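You operate a simulated robot arm through the tools that you are given. There is no shell and no other tool. Be economical: measure what you need, move in short steps, check, and stop when the job is done.

The job below is to be done with a simulated two-armed robot. You get a single attempt, and the scene is never put back.

Task
Switch the right brake lever off. Switch the left brake lever off. Pick up the measuring jug with one hand, pass it to the other hand and put it on the small white table. Put the white rack on the shelf under the small white table. Put the white pot labelled "57" from the middle of the side bench on the top of the side table and the white pot labelled "92" on the rubber mat. Press the meter button three times. Take the yellow flag from the top of the side table and put it on the small white table. Take the glass bottle from the top of the side table and leave it on the shelf under the short bench. Switch the pump switch on. Fetch the sink stopper and set it on the upper shelf over the locker. Fetch the yellow wedge and set it on the white tray. Take the green probe box from the door side of the island table and leave it on the left half of the long bench. Fetch the blue flag from the window side of the island table and set it on the grey plate behind the blue tray. Open the bath lid. The order is free. Set down upright: measuring jug, white pot, glass bottle, sink stopper, yellow wedge. The right brake lever goes to its stop. The left brake lever goes to its stop.

The check looks at the end state, three seconds after you hand in, the way a careful person would. Anything else that was tipped, shoved, dropped, spilled or broken makes it a failure. Lids that push on must go on centred and level and be pressed home; caps that screw on are set level and turned clockwise until they are tight.

Robot
Two 6-joint arms with fingered hands on one trunk, on a base that drives. Base frame: it is fixed to the floor where the robot stands at the start and does not move with it; the origin is under the middle of the robot, x ahead of it, y to its left, z up; the surface under the hand at the start is at about z = 510. Readings come in mm, degrees, newtons and seconds.
The left shoulder is at the start at [50, 170, 635], the right one opposite. With the tool pointing down near the work surface each hand reaches from about 520 to 780 mm from the robot's upright axis, wherever it stands, measured 20 degrees to its own side. Places, roughly: bath lid [-1700, -700, 1100]; flag [-1250, 2000, 1000]; glass bottle [250, 1500, 750]; grey plate behind the blue tray (15x12 cm) [-3020, 3460, 920]; left brake lever [1100, -300, 400]; left half of the long bench [-900, -900, 900]; measuring jug [2250, 250, 1000]; meter button [1100, 1100, 800]; probe box [-750, 2500, 1000]; pump switch [200, 2100, 1000]; right brake lever [600, -200, 400]; rubber mat [1100, 3900, 800]; shelf under the short bench [-2900, 3400, 300]; shelf under the small white table [900, 4100, 300]; sink stopper (5x5x6 cm) [-200, 1400, 900]; small white table [900, 3900, 800]; top of the side table [700, 1400, 700]; upper shelf over the locker (45x18 cm) [-1660, 2020, 1280]; white pot [2500, 1750, 1000]; white rack (16x15x11 cm) [2400, 1400, 900]; white tray (22x17x3 cm) [-500, 1700, 900]; yellow flag (6x3x3 cm) [500, 1500, 700]; yellow wedge (11x6x12 cm) [-400, 1500, 900]. Payload 3.5 kg a hand.
Tool frame (each hand has its own): the origin (TCP) lies between the finger pads and is the grasp point; the fingertips stand 26 mm ahead of it; z points along the fingers, y is the line along which they close. The gripper opens to 132 mm. The gripper's body begins 73 mm behind the TCP. The gripper is a hand of 3 fingers: y runs from the thumb to the fingers, the wrist lies at [0, 0, -234] in the tool frame, and closing takes about 1.5 s.
Orientation is that of the tool frame in the base frame, as a unit quaternion [w, x, y, z]. With the fingers straight down and closing along the base's y, the tool's x points along the base's -x, its y along +y and its z along -z.

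Tools
- The arms move only by the tool send_rows. It takes "left_motion", "right_motion" or both (then of equal length, played together; a hand with none holds still); each is one flat list of numbers, 7 for each row, row after row: the shift along the base's x, y, z in units of 100 mm (1.0 is 100 mm), then the turn, a rotation vector about the base's x, y, z in units of 90 degrees (1.0 is 90 degrees), then the gripper command, from -1 (shut) to 1 (fully open), values between in proportion. In form: [x, y, z, rx, ry, rz, grip, x, y, z, rx, ry, rz, grip, ...]. A call has 1 to 8 rows; each row is the pose to reach, as a shift and turn from the pose commanded when the call began. A call with a number of a shift or a turn outside -1 to 1 is refused whole. Each row takes 0.2 s and may step no farther than 50 mm and 8.6 degrees from the row before; otherwise, or with a gripper value out of range, the whole call is refused. A pose out of reach is approached as far as the arm can. The call stops where the force on the tool passes 40 N (or 10 N more than at its start, if that is more) or the arm is blocked; 0.2 s more then pass. Each finger travels about 108 mm/s and halts on what it meets, pressing with about 32 N; the grip force reading is that of the motor and also rises with nothing between the fingers. The clock runs only during rows and for 0.2 s after the last one: add rows that repeat a pose to give the fingers time. It gives the time, the measured TCP pose, the force on the tool (base axes), the opening and the grip force at its end, in the units of the frame above (readings bear some noise), with the torque about the TCP (base axes, N m) and any sound that the robot's microphone picked up.
- Cameras (640 x 400 px; columns grow to the right, rows downward): "scene" is now at [-2, -66.8, 1222.3]; the picture's right is [-0.87, -0.49, 0.00], its down [-0.37, 0.67, -0.65] and it looks along [0.32, -0.57, -0.76] (base axes); focal length 214 px, centre (320, 200). "left" rides on the left gripper at [-62, 3, -92] in its tool frame; the picture's right is [-0.05, -1.00, 0.00], its down [0.83, -0.04, -0.56] and it looks along [0.55, -0.03, 0.83] (tool axes); focal length 230 px, centre (320, 200). "right" rides on the right gripper at [62, 3, -92] in its tool frame; the picture's right is [-0.05, 1.00, 0.00], its down [-0.83, -0.04, -0.56] and it looks along [-0.55, -0.03, 0.83] (tool axes); focal length 230 px, centre (320, 200). There is no depth. A picture from a camera that has moved, and an enlarged one, comes with that camera's place and axes in the base frame and with its lens.
- snapshot(camera): a new picture of that camera. No time passes.
- slide_trunk(by): slides the trunk up (or, below 0, down) by that many mm; the arms and the scene camera ride with it, the base frame stays. It gives what a move gives, with no picture.
- base_move(legs): drives the robot by 1 to 6 legs, each [ahead, left, turn to the left] in mm, mm and degrees, along the robot's own axes; the way and the turn of a leg run together, so that a leg with both is an arc; at most 1500 mm and 180 degrees a leg. The arms and the cameras ride along, it lands a little off, and it stops where it bumps. It gives what a move gives.
- hand_shape(shape, hand): the hand has 3 fingers and takes this shape, open, in about a second: jaw (thumb against the fingers, like two jaws); tri (thumb and two fingers); tip (a fingertip pinch); poke (one finger out to press); point (the index stretched); flat (the hand flat); cup (the hand cupped); fist (a fist). The gripper value then closes the fingers along that shape, each until it touches; the sizes above hold for jaw. It gives what a move gives, with no picture.
- head_to(pan, tilt): turns the head with the scene camera to pan (to the left, within 86 degrees either way) and tilt (down, from -29 to 69), counted from straight ahead of the robot. It gives what a move gives.
- close_up(camera, box): a new picture of the part [left, top, right, bottom] of that camera's present view, enlarged. No time passes.
- finish_job(): hands the job in; it is judged then, once.

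Work in short steps. Places have to be worked out from the pictures, the camera data and where the tool is seen: move nearer, look again, correct. Check each grasp and each placing, and mend what went wrong. You have 588 turns and 370 pictures in all, those below and enlarged ones among them. Open the grippers and draw the arms clear of the work before you hand the job in, unless the task says otherwise.

The tools are called after ">>>" as name(argument=value, ...) on one line, values as JSON. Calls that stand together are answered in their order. send_rows: Moves the arms, as the interface text tells. Its arguments: {"type":"object","properties":{"left_motion":{"type":"array"},"right_motion":{"type":"array"}},"required":[]} The other tools are called the same way: slide_trunk (by) slides the trunk up or down; hand_shape (shape, hand) gives the hand a shape; base_move (legs) drives the base; head_to (pan, tilt) turns the head that bears the scene camera; snapshot (camera) takes a picture; close_up (camera, box) takes an enlarged picture of a part of a camera's view; finish_job () hands the job in.

At the start:

```text
time: 0.0
left_eef_pos: [647.6, 104.9, 622.1]
left_ee_rot: [0.0, 0.0, 1.0, 0.0]
left_wrist_force: [0.1, -0.1, 0.1]
left_torque: [-0.01, 0.0, 0.01]
left_grip_width: 131.8
left_grasp_force: 0.0
left_shape: jaw
right_eef_pos: [544.4, -390.2, 733.2]
right_ee_rot: [0.0, 0.0, 1.0, 0.001]
right_wrist_force: [0.7, 0.7, -0.4]
right_torque: [-0.01, 0.01, 0.0]
right_grip_width: 132.0
right_grasp_force: 0.0
right_shape: jaw
trunk travel left (down, up): [-250.0, 460.0]
robot x, y, heading: [1.1, -1.2, -0.0]
head pan, tilt: [-60.8, 49.6]
```

scene: 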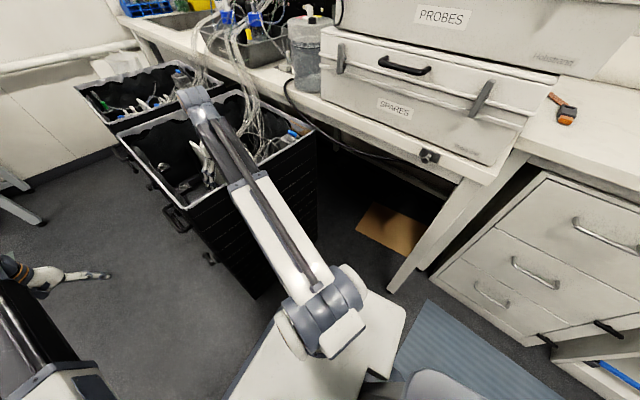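
right: 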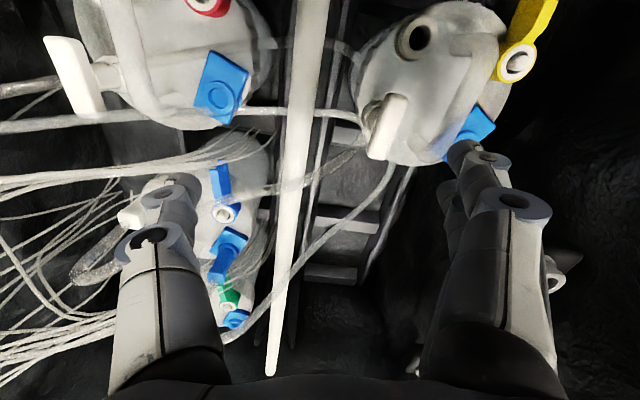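
left: 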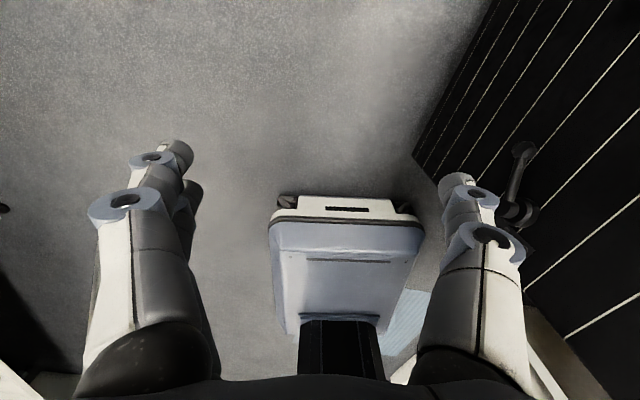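

I see the black bins/carts to the right with the arm over them. First I look around with the head to get an overview.

>>> head_to(pan=-20, tilt=40)

>>> snapshot(camera="scene")

>>> head_to(pan=40, tilt=20)

>>> snapshot(camera="scene")

>>> head_to(pan=86, tilt=20)

>>> snapshot(camera="scene")

```text
time: 1.1
left_eef_pos: [647.2, 106.3, 621.3]
left_ee_rot: [0.0, 0.001, 1.0, -0.001]
left_wrist_force: [-0.2, -0.1, 0.1]
left_torque: [0.01, 0.01, 0.0]
left_grip_width: 131.8
left_grasp_force: 0.1
left_shape: jaw
right_eef_pos: [544.6, -390.6, 734.7]
right_ee_rot: [0.0, 0.0, 1.0, 0.0]
right_wrist_force: [-0.1, 0.8, -0.2]
right_torque: [0.01, 0.01, 0.02]
right_grip_width: 131.8
right_grasp_force: 0.0
right_shape: jaw
trunk travel left (down, up): [-250.0, 460.0]
robot x, y, heading: [-1.4, 1.0, -0.3]
head pan, tilt: [-20.0, 40.0]
```

```text
366 pictures are left
camera scene: at [40.1, -28.5, 1236.0], right [-0.34, -0.94, 0.0], down [-0.6, 0.22, -0.77], along [0.72, -0.26, -0.64], focal length 214 px, centre (320, 200)
```

scene: 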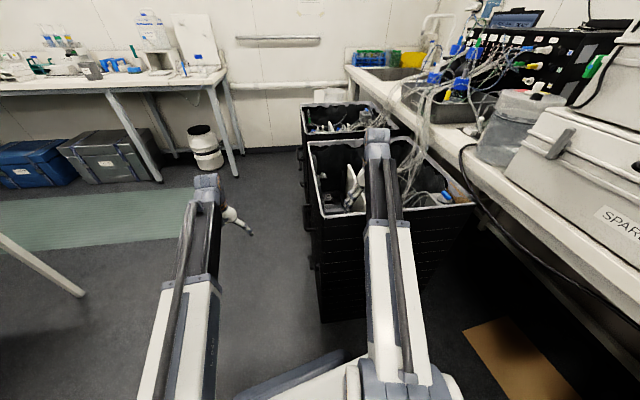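

```text
time: 2.4
left_eef_pos: [647.6, 105.6, 621.8]
left_ee_rot: [-0.001, 0.0, 1.0, 0.0]
left_wrist_force: [0.1, 1.0, 0.0]
left_torque: [-0.01, -0.02, -0.03]
left_grip_width: 131.9
left_grasp_force: 0.1
left_shape: jaw
right_eef_pos: [544.1, -390.1, 732.6]
right_ee_rot: [0.001, 0.0, 1.0, 0.0]
right_wrist_force: [-0.9, 0.4, -0.5]
right_torque: [0.02, -0.01, -0.01]
right_grip_width: 131.9
right_grasp_force: 0.1
right_shape: jaw
trunk travel left (down, up): [-250.0, 460.0]
robot x, y, heading: [0.7, 0.6, -0.2]
head pan, tilt: [40.0, 20.0]
```

```text
365 pictures are left
camera scene: at [31.7, 60.5, 1267.4], right [0.64, -0.77, 0.0], down [-0.26, -0.22, -0.94], along [0.72, 0.6, -0.34], focal length 214 px, centre (320, 200)
```

scene: 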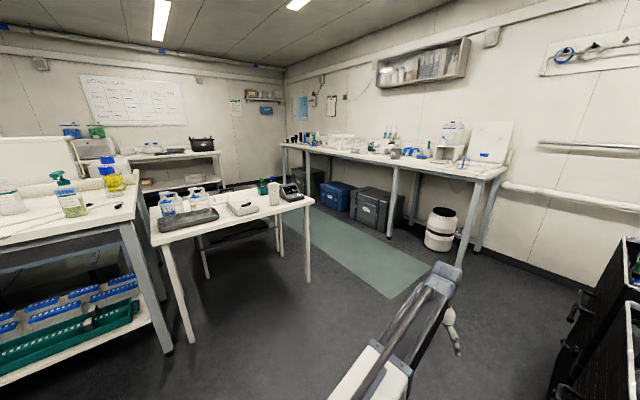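

```text
time: 3.5
left_eef_pos: [647.6, 106.2, 622.3]
left_ee_rot: [0.0, 0.001, 1.0, -0.001]
left_wrist_force: [-0.2, -0.6, 0.4]
left_torque: [0.01, 0.01, -0.02]
left_grip_width: 131.8
left_grasp_force: 0.0
left_shape: jaw
right_eef_pos: [543.8, -390.1, 734.1]
right_ee_rot: [0.0, 0.0, 1.0, 0.0]
right_wrist_force: [0.0, -0.1, -0.3]
right_torque: [0.01, -0.01, 0.02]
right_grip_width: 132.0
right_grasp_force: 0.0
right_shape: jaw
trunk travel left (down, up): [-250.0, 460.0]
robot x, y, heading: [-0.7, 3.1, -0.1]
head pan, tilt: [85.9, 20.0]
```

```text
364 pictures are left
camera scene: at [-33.1, 93.6, 1267.4], right [1.0, -0.07, 0.0], down [-0.02, -0.34, -0.94], along [0.07, 0.94, -0.34], focal length 214 px, centre (320, 200)
```

scene: 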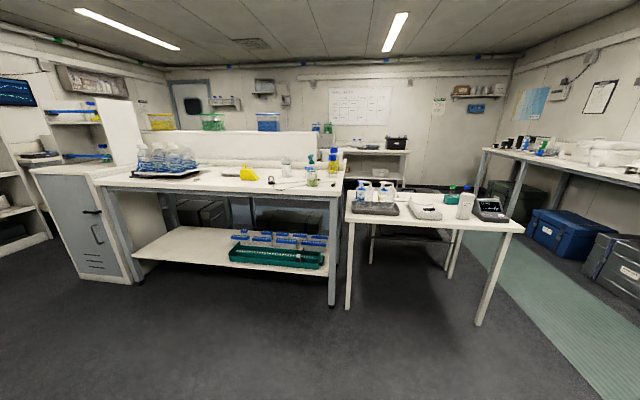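

Look at the brake levers on the sides of the black carts.

>>> head_to(pan=-15, tilt=52)

>>> close_up(camera="scene", box=[160, 0, 480, 200])

>>> snapshot(camera="left")

```text
time: 5.3
left_eef_pos: [647.1, 105.0, 622.8]
left_ee_rot: [0.0, 0.001, 1.0, -0.001]
left_wrist_force: [0.3, 0.2, 1.0]
left_torque: [0.03, 0.01, 0.01]
left_grip_width: 132.0
left_grasp_force: 0.0
left_shape: jaw
right_eef_pos: [544.7, -388.7, 733.8]
right_ee_rot: [0.0, 0.001, 1.0, 0.0]
right_wrist_force: [1.1, -0.4, -0.2]
right_torque: [0.03, 0.0, 0.04]
right_grip_width: 131.9
right_grasp_force: 0.0
right_shape: jaw
trunk travel left (down, up): [-250.0, 460.0]
robot x, y, heading: [0.4, -1.9, -0.1]
head pan, tilt: [-15.0, 52.0]
```

```text
2.00 times, centred on (320, 100) of scene
camera zoom: at [32.9, -18.7, 1219.2], right [-0.26, -0.97, 0.0], down [-0.76, 0.2, -0.62], along [0.59, -0.16, -0.79], focal length 429 px, centre (320, 400)
```

zoom: 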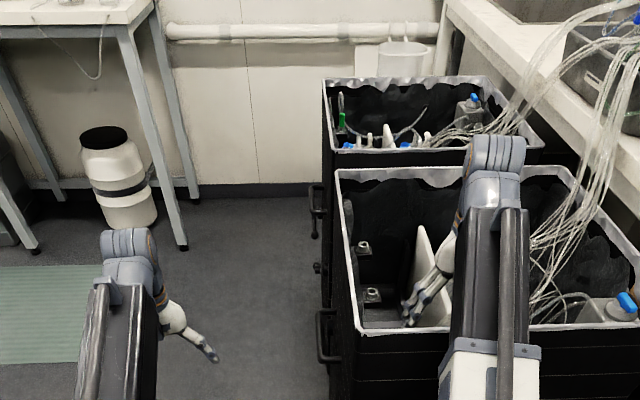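

```text
362 pictures are left
camera left: at [709.7, 107.8, 714.7], right [0.05, -1.0, 0.0], down [-0.83, -0.04, 0.56], along [-0.55, -0.03, -0.83], focal length 230 px, centre (320, 200)
```

left: 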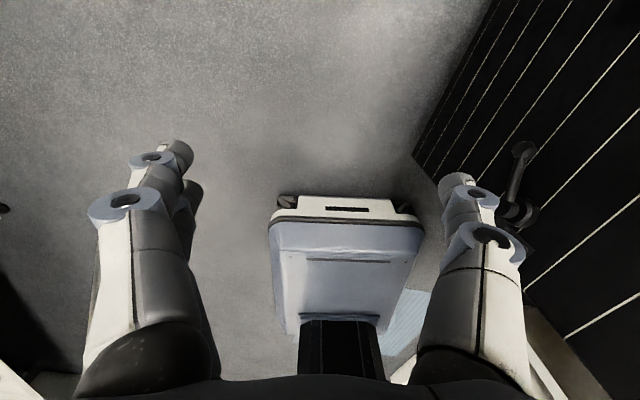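

The levers are on the carts' +y faces. I raise the trunk so the right hand clears the cart, then move to stand facing those faces.

>>> slide_trunk(by=200)

>>> base_move(legs=[[0, 550, 0], [700, 0, 0], [0, 0, -90]])

>>> head_to(pan=0, tilt=50)

>>> snapshot(camera="scene")

```text
time: 7.4
left_eef_pos: [647.7, 104.9, 823.0]
left_ee_rot: [0.0, 0.0, 1.0, -0.001]
left_wrist_force: [-0.2, 0.2, -1.4]
left_torque: [-0.02, 0.0, -0.01]
left_grip_width: 131.9
left_grasp_force: 0.1
left_shape: jaw
right_eef_pos: [544.0, -391.0, 934.2]
right_ee_rot: [0.0, 0.0, 1.0, 0.0]
right_wrist_force: [-0.4, 0.9, -0.6]
right_torque: [-0.02, -0.04, 0.01]
right_grip_width: 131.9
right_grasp_force: 0.1
right_shape: jaw
trunk travel left (down, up): [-450.0, 260.0]
robot x, y, heading: [6.6, 0.2, 0.2]
head pan, tilt: [-15.0, 52.0]
```

```text
time: 17.8
left_eef_pos: [809.8, -101.9, 821.8]
left_ee_rot: [0.001, 0.705, 0.71, -0.001]
left_wrist_force: [-0.9, -0.4, 0.6]
left_torque: [-0.01, -0.02, 0.0]
left_grip_width: 131.8
left_grasp_force: 0.0
left_shape: jaw
right_eef_pos: [313.8, -2.4, 934.3]
right_ee_rot: [0.0, 0.705, 0.709, 0.0]
right_wrist_force: [0.0, 0.0, -0.6]
right_torque: [-0.01, 0.01, -0.01]
right_grip_width: 131.7
right_grasp_force: 0.0
right_shape: jaw
trunk travel left (down, up): [-450.0, 260.0]
robot x, y, heading: [699.1, 544.2, -89.6]
head pan, tilt: [-15.0, 52.0]
```

```text
time: 18.6
left_eef_pos: [808.4, -102.4, 822.5]
left_ee_rot: [0.0, 0.704, 0.71, 0.0]
left_wrist_force: [0.1, -0.1, 0.7]
left_torque: [-0.02, 0.0, 0.0]
left_grip_width: 131.8
left_grasp_force: 0.1
left_shape: jaw
right_eef_pos: [312.0, -1.9, 934.2]
right_ee_rot: [0.0, 0.705, 0.71, 0.0]
right_wrist_force: [0.4, 0.0, 1.0]
right_torque: [0.03, 0.0, 0.02]
right_grip_width: 131.9
right_grasp_force: 0.0
right_shape: jaw
trunk travel left (down, up): [-450.0, 260.0]
robot x, y, heading: [698.3, 545.7, -89.7]
head pan, tilt: [0.0, 50.0]
```

```text
361 pictures are left
camera scene: at [700.1, 508.3, 1421.8], right [-1.0, -0.01, 0.0], down [0.0, 0.77, -0.64], along [0.0, -0.64, -0.77], focal length 214 px, centre (320, 200)
```

scene: 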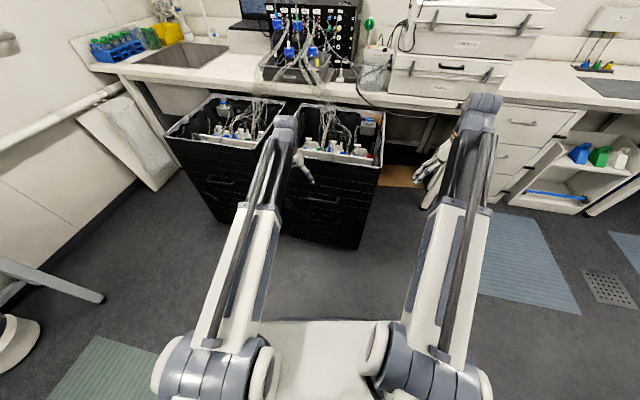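

Both cart faces are visible; zoom in.

>>> close_up(camera="scene", box=[150, 80, 390, 260])

>>> snapshot(camera="left")

```text
2.22 times, centred on (270, 170) of scene
camera zoom: at [700.1, 508.3, 1421.8], right [-1.0, -0.01, 0.0], down [0.0, 0.77, -0.64], along [0.0, -0.64, -0.77], focal length 477 px, centre (431, 267)
```

zoom: 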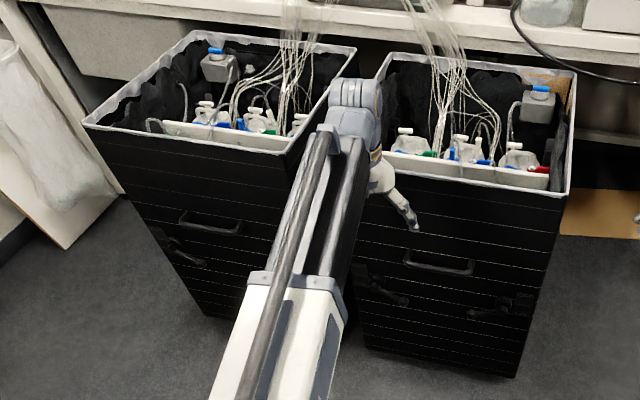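

```text
359 pictures are left
camera left: at [814.3, -163.9, 914.7], right [-1.0, -0.06, 0.0], down [-0.05, 0.83, 0.56], along [-0.03, 0.55, -0.83], focal length 230 px, centre (320, 200)
```

left: 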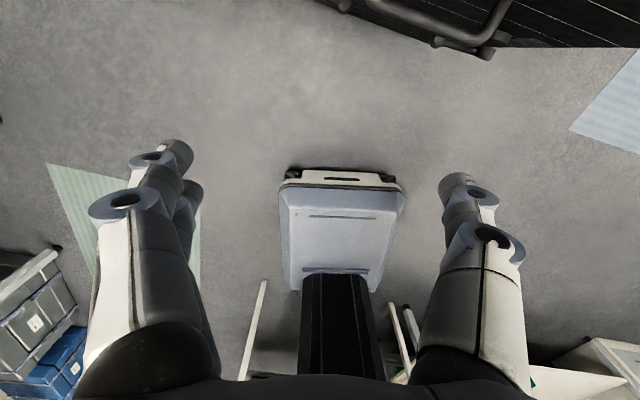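

I back up slightly and lower the trunk for a more frontal view of the faces.

>>> base_move(legs=[[-200, 100, 0]])

>>> slide_trunk(by=-300)

>>> head_to(pan=0, tilt=40)

>>> snapshot(camera="scene")

```text
time: 20.3
left_eef_pos: [907.8, 96.9, 822.5]
left_ee_rot: [0.0, 0.704, 0.71, 0.0]
left_wrist_force: [-0.3, 0.3, 0.2]
left_torque: [-0.02, 0.02, -0.02]
left_grip_width: 132.0
left_grasp_force: 0.0
left_shape: jaw
right_eef_pos: [411.3, 196.3, 934.3]
right_ee_rot: [0.0, 0.704, 0.71, 0.0]
right_wrist_force: [0.1, 1.0, -0.1]
right_torque: [-0.01, -0.03, -0.02]
right_grip_width: 132.1
right_grasp_force: 0.1
right_shape: jaw
trunk travel left (down, up): [-450.0, 260.0]
robot x, y, heading: [795.5, 747.2, -89.7]
head pan, tilt: [0.0, 50.0]
```

```text
time: 23.3
left_eef_pos: [906.8, 97.0, 522.0]
left_ee_rot: [0.0, 0.704, 0.71, 0.0]
left_wrist_force: [-0.4, -0.6, -0.2]
left_torque: [0.0, 0.01, -0.01]
left_grip_width: 131.8
left_grasp_force: 0.1
left_shape: jaw
right_eef_pos: [411.4, 195.9, 633.9]
right_ee_rot: [0.0, 0.704, 0.71, 0.001]
right_wrist_force: [0.4, -0.1, 0.3]
right_torque: [-0.01, -0.02, -0.03]
right_grip_width: 131.8
right_grasp_force: 0.1
right_shape: jaw
trunk travel left (down, up): [-150.0, 560.0]
robot x, y, heading: [796.9, 746.7, -89.5]
head pan, tilt: [0.0, 50.0]
```

```text
time: 24.0
left_eef_pos: [908.1, 98.2, 523.0]
left_ee_rot: [0.0, 0.704, 0.71, 0.0]
left_wrist_force: [-0.1, 0.0, 0.2]
left_torque: [-0.04, 0.0, 0.01]
left_grip_width: 131.8
left_grasp_force: 0.2
left_shape: jaw
right_eef_pos: [410.4, 197.3, 634.1]
right_ee_rot: [0.0, 0.704, 0.71, 0.001]
right_wrist_force: [-0.4, 0.4, 0.2]
right_torque: [-0.02, -0.02, 0.02]
right_grip_width: 131.8
right_grasp_force: 0.1
right_shape: jaw
trunk travel left (down, up): [-150.0, 560.0]
robot x, y, heading: [797.1, 745.5, -89.4]
head pan, tilt: [0.0, 40.0]
```

```text
358 pictures are left
camera scene: at [797.2, 699.3, 1136.0], right [-1.0, -0.01, 0.0], down [-0.01, 0.64, -0.77], along [0.01, -0.77, -0.64], focal length 214 px, centre (320, 200)
```

scene: 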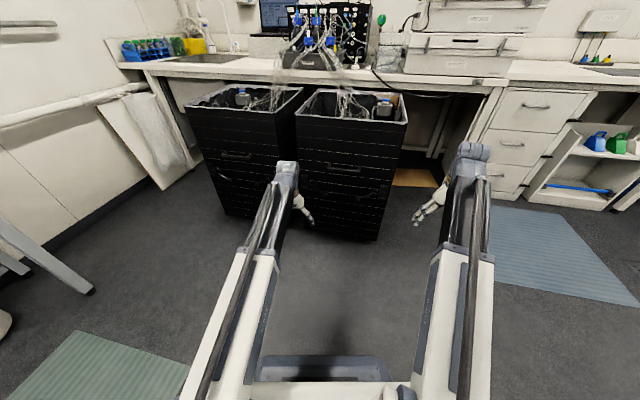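

>>> close_up(camera="scene", box=[180, 80, 420, 230])

```text
2.67 times, centred on (300, 155) of scene
camera zoom: at [797.2, 699.3, 1136.0], right [-1.0, -0.01, 0.0], down [-0.01, 0.64, -0.77], along [0.01, -0.77, -0.64], focal length 572 px, centre (373, 320)
```

zoom: 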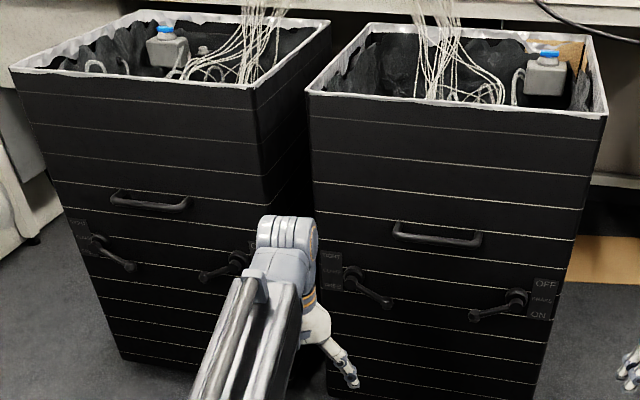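

>>> close_up(camera="scene", box=[340, 170, 404, 210])

>>> close_up(camera="scene", box=[240, 160, 304, 200])

```text
10.00 times, centred on (372, 190) of scene
camera zoom: at [797.2, 699.3, 1136.0], right [-1.0, -0.01, 0.0], down [-0.01, 0.64, -0.77], along [0.01, -0.77, -0.64], focal length 2145 px, centre (-200, 300)
```

zoom: 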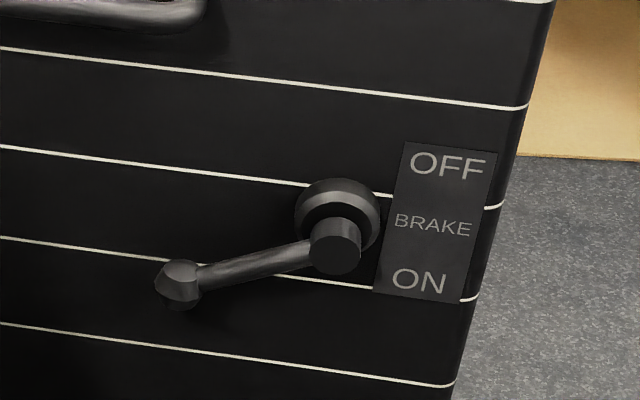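

```text
10.00 times, centred on (272, 180) of scene
camera zoom: at [797.2, 699.3, 1136.0], right [-1.0, -0.01, 0.0], down [-0.01, 0.64, -0.77], along [0.01, -0.77, -0.64], focal length 2145 px, centre (800, 400)
```

zoom: 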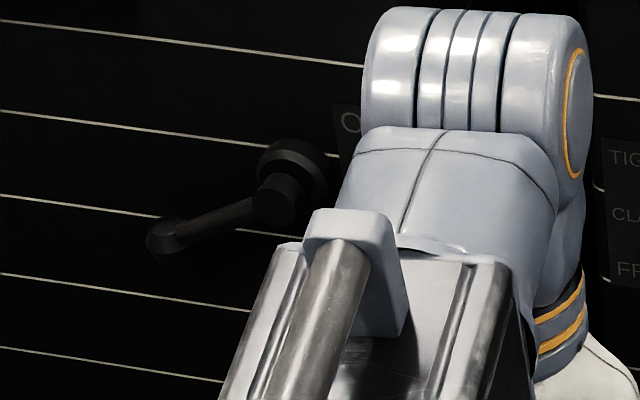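

The brake levers' handles point left-down (ON); raising to the stop is OFF. I rotate the right hand to point forward with fingers closed and bring it below the right lever's knob.

>>> send_rows(right_motion=[0.12, -0.12, -0.12, -0.095, 0, 0, -1, 0.25, -0.25, -0.25, -0.19, 0, 0, -1, 0.37, -0.37, -0.37, -0.285, 0, 0, -1, 0.5, -0.5, -0.5, -0.38, 0, 0, -1, 0.62, -0.62, -0.62, -0.475, 0, 0, -1, 0.75, -0.75, -0.75, -0.57, 0, 0, -1, 0.87, -0.87, -0.87, -0.665, 0, 0, -1, 1, -1, -1, -0.76, 0, 0, -1])

>>> send_rows(right_motion=[0.25, -0.3, -0.35, -0.08, 0, 0, -1, 0.5, -0.6, -0.7, -0.16, 0, 0, -1, 0.85, -0.9, -1, -0.24, 0, 0, -1])

>>> snapshot(camera="right")

>>> snapshot(camera="scene")

```text
time: 25.8
left_eef_pos: [906.5, 97.4, 522.1]
left_ee_rot: [0.0, 0.704, 0.71, 0.0]
left_wrist_force: [-0.5, -0.5, 0.5]
left_torque: [-0.03, 0.01, 0.0]
left_grip_width: 131.9
left_grasp_force: 0.1
left_shape: jaw
right_eef_pos: [506.3, 71.8, 531.9]
right_ee_rot: [0.397, 0.582, 0.588, -0.399]
right_wrist_force: [-0.3, 0.2, -0.6]
right_torque: [-0.01, 0.04, 0.0]
right_grip_width: 0.1
right_grasp_force: 32.0
right_shape: jaw
right hand out of reach, approached as far as the arm can: row 6, 7, 8
trunk travel left (down, up): [-150.0, 560.0]
robot x, y, heading: [799.2, 746.0, -89.4]
head pan, tilt: [0.0, 40.0]
```

```text
refused: row 1 steps farther than a row can; nothing moved
```

```text
354 pictures are left
camera right: at [507.5, 180.9, 506.1], right [1.0, -0.02, 0.04], down [-0.04, 0.21, 0.98], along [-0.02, -0.98, 0.21], focal length 230 px, centre (320, 200)
```

right: 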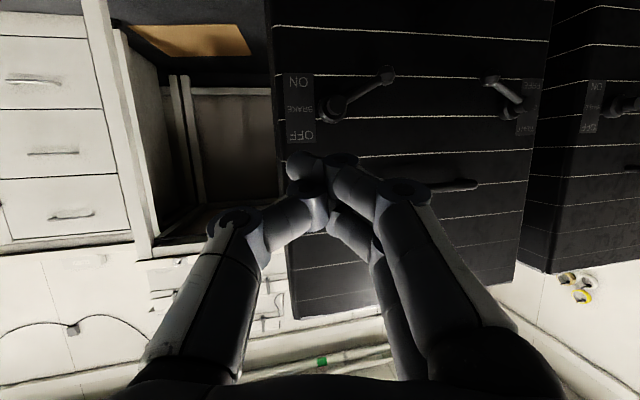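

```text
353 pictures are left
camera scene: at [797.2, 699.3, 1136.0], right [-1.0, -0.01, 0.0], down [-0.01, 0.64, -0.77], along [0.01, -0.77, -0.64], focal length 214 px, centre (320, 200)
```

scene: 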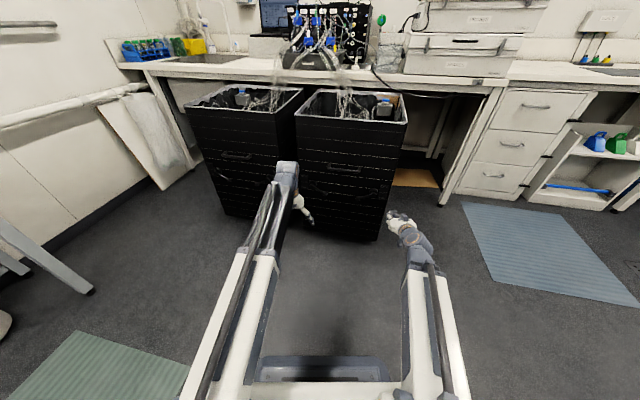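

Knob triangulates to about (603,-180,400), hub (523,-175,446). I continue forward/down to beneath the knob.

>>> send_rows(right_motion=[0.1, -0.3, -0.3, -0.06, 0, 0, -1, 0.3, -0.5, -0.55, -0.12, 0, 0, -1, 0.5, -0.75, -0.8, -0.18, 0, 0, -1, 0.8, -1, -1, -0.24, 0, 0, -1])

>>> send_rows(right_motion=[0, -0.15, -0.3, 0, 0, 0, -1, 0, -0.3, -0.6, 0, 0, 0, -1, 0, -0.3, -0.8, 0, 0, 0, -1])

>>> snapshot(camera="right")

```text
time: 26.8
left_eef_pos: [907.5, 97.2, 522.0]
left_ee_rot: [0.0, 0.704, 0.71, 0.001]
left_wrist_force: [-0.2, -0.2, 0.9]
left_torque: [-0.02, -0.02, 0.05]
left_grip_width: 132.0
left_grasp_force: 0.1
left_shape: jaw
right_eef_pos: [536.6, -9.7, 447.8]
right_ee_rot: [0.403, 0.573, 0.498, -0.511]
right_wrist_force: [1.2, -0.5, 0.2]
right_torque: [0.04, 0.0, 0.0]
right_grip_width: 0.1
right_grasp_force: 31.9
right_shape: jaw
right hand out of reach, approached as far as the arm can: row 2, 3, 4
trunk travel left (down, up): [-150.0, 560.0]
robot x, y, heading: [798.6, 740.6, -89.5]
head pan, tilt: [0.0, 40.0]
```

```text
time: 27.6
left_eef_pos: [906.2, 97.3, 520.5]
left_ee_rot: [0.0, 0.704, 0.71, 0.0]
left_wrist_force: [0.5, 0.2, -0.4]
left_torque: [0.04, -0.02, 0.02]
left_grip_width: 132.3
left_grasp_force: 0.0
left_shape: jaw
right_eef_pos: [538.1, -39.7, 371.7]
right_ee_rot: [0.404, 0.572, 0.498, -0.511]
right_wrist_force: [-0.3, 0.1, 0.3]
right_torque: [-0.03, 0.04, 0.0]
right_grip_width: 0.2
right_grasp_force: 31.2
right_shape: jaw
trunk travel left (down, up): [-150.0, 560.0]
robot x, y, heading: [797.8, 745.4, -89.5]
head pan, tilt: [0.0, 40.0]
```

```text
352 pictures are left
camera right: at [556.4, 60.5, 323.0], right [0.98, -0.19, 0.0], down [0.07, 0.42, 0.91], along [-0.17, -0.89, 0.42], focal length 230 px, centre (320, 200)
```

right: 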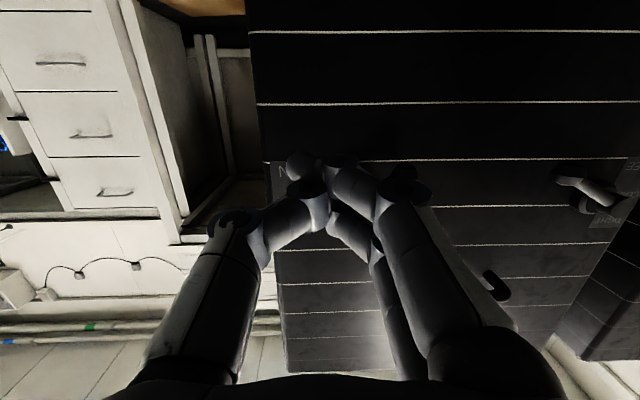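

The tool now points essentially forward. Knob should be up-right of the hand; I slide to x≈595 and y≈-150 at z≈352.

>>> send_rows(right_motion=[0.2, -0.1, -0.18, 0, 0, 0, -1, 0.45, -0.3, -0.2, 0, 0, 0, -1, 0.6, -0.6, -0.2, 0, 0, 0, -1, 0.6, -0.8, -0.2, 0, 0, 0, -1, 0.6, -0.98, -0.2, 0, 0, 0, -1])

>>> snapshot(camera="right")

>>> close_up(camera="scene", box=[310, 160, 438, 240])

```text
time: 28.8
left_eef_pos: [907.5, 98.1, 522.0]
left_ee_rot: [0.0, 0.704, 0.71, -0.001]
left_wrist_force: [0.0, -0.1, -0.2]
left_torque: [-0.02, 0.03, 0.02]
left_grip_width: 132.0
left_grasp_force: 0.0
left_shape: jaw
right_eef_pos: [598.7, -136.0, 350.8]
right_ee_rot: [0.404, 0.572, 0.499, -0.51]
right_wrist_force: [-0.4, 0.4, -0.6]
right_torque: [0.01, -0.01, 0.01]
right_grip_width: 0.0
right_grasp_force: 32.1
right_shape: jaw
trunk travel left (down, up): [-150.0, 560.0]
robot x, y, heading: [796.5, 746.0, -89.8]
head pan, tilt: [0.0, 40.0]
```

```text
351 pictures are left
camera right: at [617.6, -36.7, 303.2], right [0.98, -0.19, 0.0], down [0.07, 0.41, 0.91], along [-0.17, -0.89, 0.42], focal length 230 px, centre (320, 200)
```

right: 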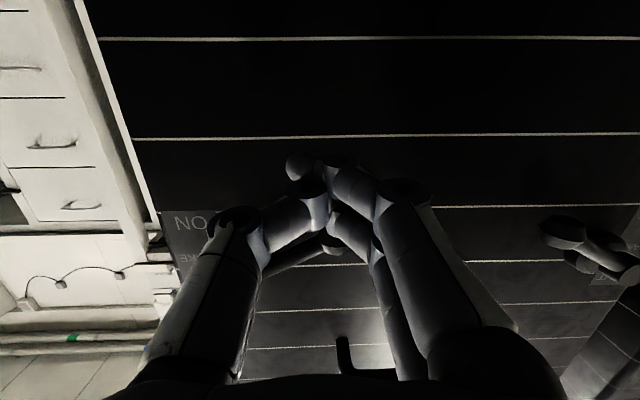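

```text
5.00 times, centred on (374, 200) of scene
camera zoom: at [797.2, 699.3, 1136.0], right [-1.0, -0.01, 0.0], down [-0.01, 0.64, -0.77], along [0.01, -0.77, -0.64], focal length 1072 px, centre (50, 200)
```

zoom: 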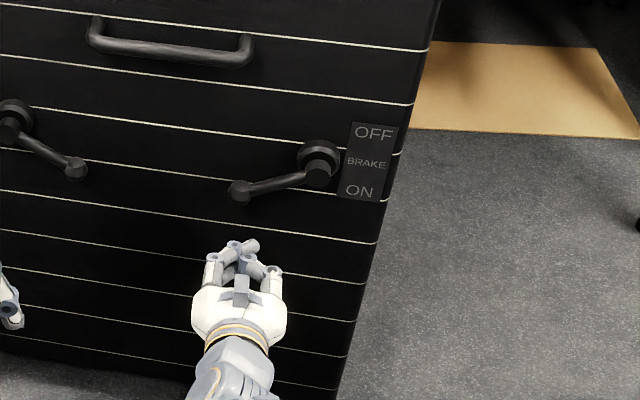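

Fingers are right under the knob. Move in 35 mm and then lift.

>>> send_rows(right_motion=[-0.05, -0.2, 0, 0, 0, 0, -1, -0.1, -0.38, 0, 0, 0, 0, -1])

>>> send_rows(right_motion=[0, 0, 0.12, 0, 0, 0, -1, 0, 0, 0.25, 0, 0, 0, -1, 0, 0, 0.37, 0, 0, 0, -1, 0, 0, 0.5, 0, 0, 0, -1, 0, 0, 0.62, 0, 0, 0, -1, 0, 0, 0.75, 0, 0, 0, -1, 0, 0, 0.87, 0, 0, 0, -1, 0, 0, 1, 0, 0, 0, -1])

>>> close_up(camera="scene", box=[310, 140, 438, 220])

```text
time: 29.4
left_eef_pos: [907.8, 97.6, 521.7]
left_ee_rot: [-0.001, 0.704, 0.71, 0.0]
left_wrist_force: [-1.2, -0.4, -0.1]
left_torque: [0.03, 0.04, -0.02]
left_grip_width: 131.8
left_grasp_force: 0.1
left_shape: jaw
right_eef_pos: [587.6, -174.8, 352.3]
right_ee_rot: [0.403, 0.573, 0.499, -0.51]
right_wrist_force: [0.1, 0.8, 0.3]
right_torque: [0.0, 0.0, -0.04]
right_grip_width: 0.3
right_grasp_force: 31.9
right_shape: jaw
trunk travel left (down, up): [-150.0, 560.0]
robot x, y, heading: [793.4, 738.8, -89.6]
head pan, tilt: [0.0, 40.0]
```

```text
time: 31.2
left_eef_pos: [907.8, 96.8, 521.3]
left_ee_rot: [0.001, 0.704, 0.71, 0.0]
left_wrist_force: [-0.8, 1.1, -0.2]
left_torque: [0.0, -0.01, 0.03]
left_grip_width: 132.0
left_grasp_force: 0.0
left_shape: jaw
right_eef_pos: [587.8, -175.2, 449.3]
right_ee_rot: [0.404, 0.573, 0.498, -0.511]
right_wrist_force: [-0.1, -0.8, -1.2]
right_torque: [-0.01, -0.02, 0.06]
right_grip_width: 0.0
right_grasp_force: 31.8
right_shape: jaw
trunk travel left (down, up): [-150.0, 560.0]
robot x, y, heading: [795.1, 746.5, -89.5]
head pan, tilt: [0.0, 40.0]
```

```text
5.00 times, centred on (374, 180) of scene
camera zoom: at [797.1, 699.0, 1136.0], right [-1.0, -0.01, 0.0], down [-0.01, 0.64, -0.77], along [0.01, -0.77, -0.64], focal length 1072 px, centre (50, 300)
```

zoom: 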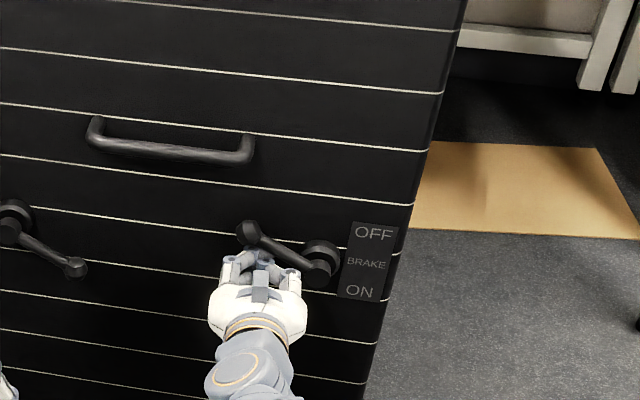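

The lever is going up. Continue lifting to feel the stop.

>>> send_rows(right_motion=[0, 0, 0.1, 0, 0, 0, -1, 0, 0, 0.2, 0, 0, 0, -1, 0, 0, 0.3, 0, 0, 0, -1, 0, 0, 0.4, 0, 0, 0, -1, 0, 0, 0.5, 0, 0, 0, -1, 0, 0, 0.6, 0, 0, 0, -1])

>>> close_up(camera="scene", box=[310, 140, 438, 220])

```text
time: 31.8
left_eef_pos: [907.4, 96.8, 520.6]
left_ee_rot: [0.0, 0.704, 0.71, 0.0]
left_wrist_force: [-0.3, 0.3, -1.1]
left_torque: [0.02, -0.01, 0.02]
left_grip_width: 131.9
left_grasp_force: 0.0
left_shape: jaw
right_eef_pos: [588.8, -174.2, 455.2]
right_ee_rot: [0.401, 0.576, 0.503, -0.504]
right_wrist_force: [-0.9, -5.7, -19.7]
right_torque: [0.31, -0.11, 0.03]
right_grip_width: 0.0
right_grasp_force: 32.3
right_shape: jaw
trunk travel left (down, up): [-150.0, 560.0]
robot x, y, heading: [795.6, 745.6, -89.6]
head pan, tilt: [0.0, 40.0]
stopped in row 3 (right hand): the force on the tool passed its limit at 46 N (the readings are from after the stop); the commanded pose is now the measured one
```

```text
5.00 times, centred on (374, 180) of scene
camera zoom: at [796.7, 697.0, 1135.9], right [-1.0, -0.01, 0.0], down [-0.01, 0.64, -0.76], along [0.01, -0.76, -0.64], focal length 1072 px, centre (50, 300)
```

zoom: 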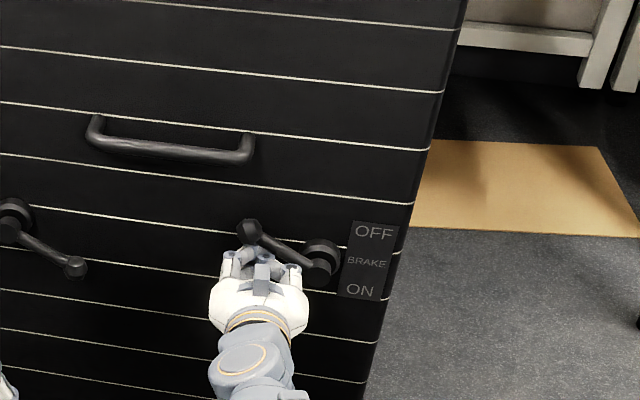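

The lever hit its upper stop (46 N). I lower slightly, retract, and shift the base so the same right hand can do the left cart's brake lever.

>>> send_rows(right_motion=[0, 0, -0.3, 0, 0, 0, -1, 0, 0.4, -0.5, 0, 0, 0, -1, 0, 0.8, -0.75, 0, 0, 0, -1, 0, 1, -1, 0, 0, 0, -1])

>>> base_move(legs=[[0, 570, 0], [60, 0, 0]])

>>> snapshot(camera="scene")

>>> snapshot(camera="right")

```text
time: 32.8
left_eef_pos: [906.5, 96.6, 521.8]
left_ee_rot: [0.0, 0.704, 0.71, 0.0]
left_wrist_force: [-0.1, -0.2, -1.3]
left_torque: [0.0, -0.03, 0.02]
left_grip_width: 132.1
left_grasp_force: 0.2
left_shape: jaw
right_eef_pos: [588.2, -72.6, 359.7]
right_ee_rot: [0.401, 0.575, 0.501, -0.507]
right_wrist_force: [-0.7, 0.0, -0.3]
right_torque: [0.0, -0.01, 0.0]
right_grip_width: 0.0
right_grasp_force: 32.1
right_shape: jaw
trunk travel left (down, up): [-150.0, 560.0]
robot x, y, heading: [799.0, 744.0, -89.4]
head pan, tilt: [0.0, 40.0]
```

```text
time: 36.6
left_eef_pos: [1481.2, 44.3, 521.9]
left_ee_rot: [0.0, 0.701, 0.713, 0.0]
left_wrist_force: [0.1, 0.8, 0.0]
left_torque: [0.0, -0.01, -0.02]
left_grip_width: 132.1
left_grasp_force: 0.0
left_shape: jaw
right_eef_pos: [1161.4, -128.4, 358.8]
right_ee_rot: [0.404, 0.573, 0.503, -0.506]
right_wrist_force: [0.1, -0.2, 0.4]
right_torque: [0.01, 0.0, 0.01]
right_grip_width: 0.2
right_grasp_force: 31.8
right_shape: jaw
trunk travel left (down, up): [-150.0, 560.0]
robot x, y, heading: [1364.4, 688.8, -89.1]
head pan, tilt: [0.0, 40.0]
```

```text
347 pictures are left
camera scene: at [1366.3, 644.9, 1136.0], right [-1.0, -0.02, 0.0], down [-0.01, 0.64, -0.77], along [0.01, -0.77, -0.64], focal length 214 px, centre (320, 200)
```

scene: 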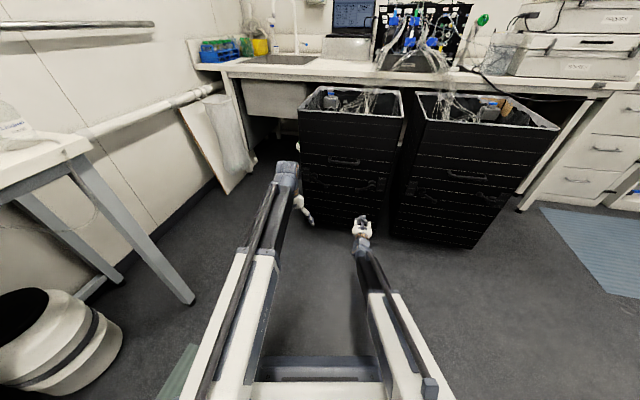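

```text
346 pictures are left
camera right: at [1180.7, -28.8, 312.6], right [0.98, -0.18, 0.0], down [0.07, 0.41, 0.91], along [-0.16, -0.9, 0.41], focal length 230 px, centre (320, 200)
```

right: 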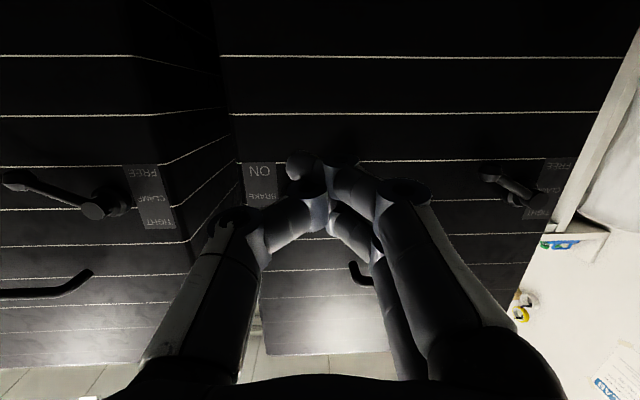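

>>> close_up(camera="scene", box=[296, 150, 424, 230])

```text
5.00 times, centred on (360, 190) of scene
camera zoom: at [1366.3, 644.9, 1136.0], right [-1.0, -0.02, 0.0], down [-0.01, 0.64, -0.77], along [0.01, -0.77, -0.64], focal length 1072 px, centre (120, 250)
```

zoom: 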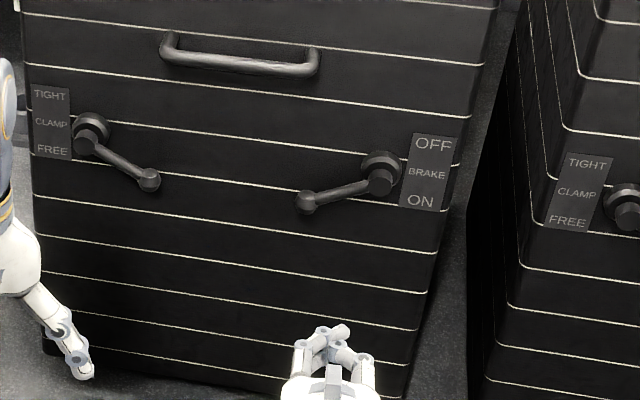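

Knob ≈ (1167,-331,400). Drive ahead 90, then advance the hand.

>>> base_move(legs=[[95, 0, 0]])

>>> close_up(camera="scene", box=[296, 150, 424, 230])

```text
time: 37.8
left_eef_pos: [1480.9, -51.0, 523.0]
left_ee_rot: [0.0, 0.702, 0.713, 0.0]
left_wrist_force: [0.7, 1.0, 0.5]
left_torque: [0.02, 0.01, 0.02]
left_grip_width: 132.0
left_grasp_force: 0.0
left_shape: jaw
right_eef_pos: [1163.6, -221.8, 358.3]
right_ee_rot: [0.403, 0.574, 0.503, -0.506]
right_wrist_force: [0.2, 0.3, -0.3]
right_torque: [0.01, -0.02, 0.0]
right_grip_width: 0.0
right_grasp_force: 31.9
right_shape: jaw
trunk travel left (down, up): [-150.0, 560.0]
robot x, y, heading: [1363.8, 593.6, -89.1]
head pan, tilt: [0.0, 40.0]
```

```text
5.00 times, centred on (360, 190) of scene
camera zoom: at [1367.6, 550.8, 1136.0], right [-1.0, -0.01, 0.0], down [-0.01, 0.64, -0.77], along [0.01, -0.77, -0.64], focal length 1072 px, centre (120, 250)
```

zoom: 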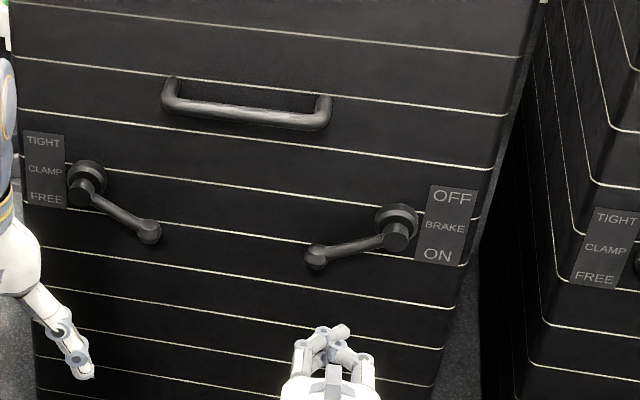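

>>> send_rows(right_motion=[-0.04, -0.25, -0.08, 0, 0, 0, -1, -0.08, -0.5, -0.08, 0, 0, 0, -1, -0.08, -0.75, -0.08, 0, 0, 0, -1, -0.08, -0.95, -0.08, 0, 0, 0, -1])

>>> close_up(camera="scene", box=[296, 150, 424, 230])

```text
time: 38.8
left_eef_pos: [1481.0, -50.8, 522.8]
left_ee_rot: [0.0, 0.702, 0.712, 0.0]
left_wrist_force: [-0.2, -0.1, -0.3]
left_torque: [-0.01, 0.0, 0.0]
left_grip_width: 131.8
left_grasp_force: 0.0
left_shape: jaw
right_eef_pos: [1155.0, -316.0, 352.0]
right_ee_rot: [0.403, 0.573, 0.504, -0.505]
right_wrist_force: [2.3, 6.1, -0.2]
right_torque: [-0.1, 0.04, -0.04]
right_grip_width: 0.0
right_grasp_force: 31.9
right_shape: jaw
trunk travel left (down, up): [-150.0, 560.0]
robot x, y, heading: [1367.4, 596.1, -89.5]
head pan, tilt: [0.0, 40.0]
```

```text
5.00 times, centred on (360, 190) of scene
camera zoom: at [1367.7, 551.1, 1136.0], right [-1.0, -0.01, 0.0], down [-0.01, 0.64, -0.77], along [0.01, -0.77, -0.64], focal length 1072 px, centre (120, 250)
```

zoom: 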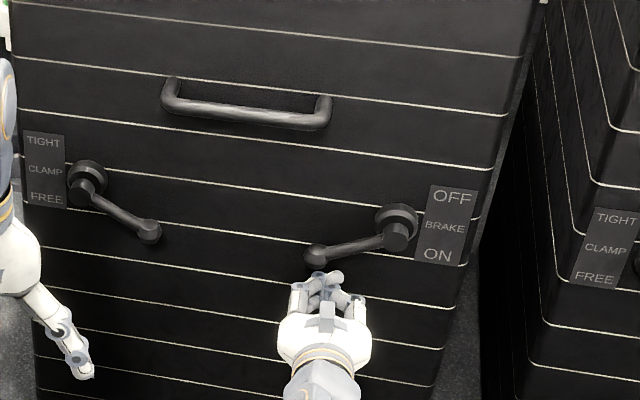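

Touching the face (6 N); back off 12 mm and lift.

>>> send_rows(right_motion=[0, 0.15, 0, 0, 0, 0, -1, 0, 0.15, 0.14, 0, 0, 0, -1, 0, 0.15, 0.28, 0, 0, 0, -1, 0, 0.15, 0.42, 0, 0, 0, -1, 0, 0.15, 0.56, 0, 0, 0, -1, 0, 0.15, 0.7, 0, 0, 0, -1, 0, 0.15, 0.85, 0, 0, 0, -1, 0, 0.15, 1, 0, 0, 0, -1])

>>> send_rows(right_motion=[0, 0, 0.1, 0, 0, 0, -1, 0, 0, 0.2, 0, 0, 0, -1, 0, 0, 0.3, 0, 0, 0, -1, 0, 0, 0.4, 0, 0, 0, -1])

>>> close_up(camera="scene", box=[296, 150, 424, 230])

```text
time: 40.6
left_eef_pos: [1480.7, -50.8, 521.5]
left_ee_rot: [0.0, 0.702, 0.712, 0.0]
left_wrist_force: [-0.3, -0.8, 0.3]
left_torque: [0.0, -0.05, 0.01]
left_grip_width: 131.8
left_grasp_force: 0.1
left_shape: jaw
right_eef_pos: [1155.4, -303.9, 449.9]
right_ee_rot: [0.402, 0.574, 0.504, -0.505]
right_wrist_force: [0.1, -1.9, -3.2]
right_torque: [0.03, -0.06, 0.02]
right_grip_width: 0.0
right_grasp_force: 31.6
right_shape: jaw
trunk travel left (down, up): [-150.0, 560.0]
robot x, y, heading: [1366.3, 595.8, -89.3]
head pan, tilt: [0.0, 40.0]
```

```text
time: 41.1
left_eef_pos: [1480.9, -51.3, 521.8]
left_ee_rot: [-0.001, 0.702, 0.712, 0.001]
left_wrist_force: [-0.2, -0.3, 0.1]
left_torque: [0.0, 0.01, 0.0]
left_grip_width: 131.7
left_grasp_force: 0.1
left_shape: jaw
right_eef_pos: [1156.3, -302.1, 453.2]
right_ee_rot: [0.402, 0.576, 0.509, -0.498]
right_wrist_force: [-1.0, -7.1, -19.1]
right_torque: [0.27, -0.08, 0.01]
right_grip_width: 0.0
right_grasp_force: 32.2
right_shape: jaw
trunk travel left (down, up): [-150.0, 560.0]
robot x, y, heading: [1363.0, 594.3, -89.1]
head pan, tilt: [0.0, 40.0]
stopped in row 2 (right hand): the force on the tool passed its limit at 47 N (the readings are from after the stop); the commanded pose is now the measured one
```

```text
5.00 times, centred on (360, 190) of scene
camera zoom: at [1367.2, 548.6, 1135.9], right [-1.0, -0.01, 0.0], down [-0.01, 0.64, -0.76], along [0.01, -0.76, -0.64], focal length 1072 px, centre (120, 250)
```

zoom: 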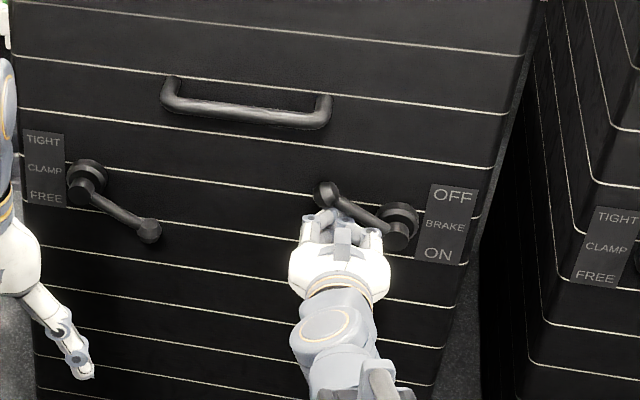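

Both levers are at OFF stops. Retract the right hand and turn it back to fingers-down while raising it.

>>> send_rows(right_motion=[0, 0.15, -0.3, 0, 0, 0, -1, 0, 0.5, -0.5, 0, 0, 0, -1, 0, 0.9, -0.5, 0, 0, 0, -1])

>>> send_rows(right_motion=[0, 0.1, 0.1, 0.088, -0.009, 0.007, -1, -0.1, 0.2, 0.2, 0.176, -0.018, 0.014, -1, -0.2, 0.3, 0.4, 0.264, -0.027, 0.021, -1, -0.3, 0.4, 0.6, 0.352, -0.036, 0.028, -1, -0.4, 0.5, 0.8, 0.44, -0.045, 0.035, -1, -0.5, 0.6, 1, 0.528, -0.054, 0.042, -1, -0.6, 0.7, 1, 0.616, -0.063, 0.049, 0, -0.7, 0.8, 1, 0.704, -0.072, 0.056, 1])

>>> send_rows(right_motion=[-0.1, 0, 0.2, 0.088, -0.009, 0.007, 1, -0.2, 0, 0.4, 0.176, -0.018, 0.014, 1, -0.2, 0, 0.7, 0.176, -0.018, 0.014, 1, -0.2, 0, 1, 0.176, -0.018, 0.014, 1])

>>> slide_trunk(by=400)

```text
time: 42.0
left_eef_pos: [1481.5, -50.1, 521.9]
left_ee_rot: [0.0, 0.702, 0.713, 0.0]
left_wrist_force: [-0.8, -0.7, -0.1]
left_torque: [-0.01, 0.02, 0.0]
left_grip_width: 132.1
left_grasp_force: 0.1
left_shape: jaw
right_eef_pos: [1156.7, -209.9, 409.6]
right_ee_rot: [0.401, 0.576, 0.506, -0.501]
right_wrist_force: [0.4, -0.4, -0.3]
right_torque: [0.02, 0.02, 0.02]
right_grip_width: 0.0
right_grasp_force: 32.2
right_shape: jaw
trunk travel left (down, up): [-150.0, 560.0]
robot x, y, heading: [1369.3, 594.5, -89.2]
head pan, tilt: [0.0, 40.0]
```

```text
time: 43.8
left_eef_pos: [1481.5, -50.5, 521.6]
left_ee_rot: [0.0, 0.702, 0.712, 0.0]
left_wrist_force: [0.8, -0.1, -0.8]
left_torque: [0.0, -0.02, 0.0]
left_grip_width: 132.2
left_grasp_force: 0.1
left_shape: jaw
right_eef_pos: [1085.2, -132.1, 509.3]
right_ee_rot: [0.085, 0.706, 0.694, -0.112]
right_wrist_force: [0.2, 0.9, -0.4]
right_torque: [0.0, 0.02, -0.01]
right_grip_width: 78.0
right_grasp_force: 0.1
right_shape: jaw
right hand out of reach, approached as far as the arm can: row 1, 2, 3, 4, 5
trunk travel left (down, up): [-150.0, 560.0]
robot x, y, heading: [1368.2, 592.7, -89.4]
head pan, tilt: [0.0, 40.0]
```

```text
time: 44.8
left_eef_pos: [1481.6, -50.9, 521.1]
left_ee_rot: [0.0, 0.702, 0.713, 0.0]
left_wrist_force: [0.5, -0.3, 0.0]
left_torque: [0.02, 0.01, -0.01]
left_grip_width: 131.8
left_grasp_force: 0.0
left_shape: jaw
right_eef_pos: [1068.1, -119.9, 606.5]
right_ee_rot: [0.0, 0.704, 0.71, -0.005]
right_wrist_force: [-0.5, -0.6, -0.5]
right_torque: [0.0, -0.03, -0.02]
right_grip_width: 131.8
right_grasp_force: 0.0
right_shape: jaw
right hand out of reach, approached as far as the arm can: row 3, 4
trunk travel left (down, up): [-150.0, 560.0]
robot x, y, heading: [1369.0, 594.9, -89.0]
head pan, tilt: [0.0, 40.0]
```

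```text
time: 48.6
left_eef_pos: [1480.5, -51.1, 920.1]
left_ee_rot: [0.0, 0.702, 0.713, 0.0]
left_wrist_force: [0.2, -0.8, -0.3]
left_torque: [0.03, 0.02, -0.04]
left_grip_width: 131.9
left_grasp_force: 0.0
left_shape: jaw
right_eef_pos: [1067.9, -120.3, 1007.2]
right_ee_rot: [0.0, 0.704, 0.71, -0.005]
right_wrist_force: [0.3, 0.4, 0.0]
right_torque: [0.0, -0.01, 0.0]
right_grip_width: 131.8
right_grasp_force: 0.0
right_shape: jaw
trunk travel left (down, up): [-550.0, 160.0]
robot x, y, heading: [1371.1, 594.7, -89.2]
head pan, tilt: [0.0, 40.0]
```

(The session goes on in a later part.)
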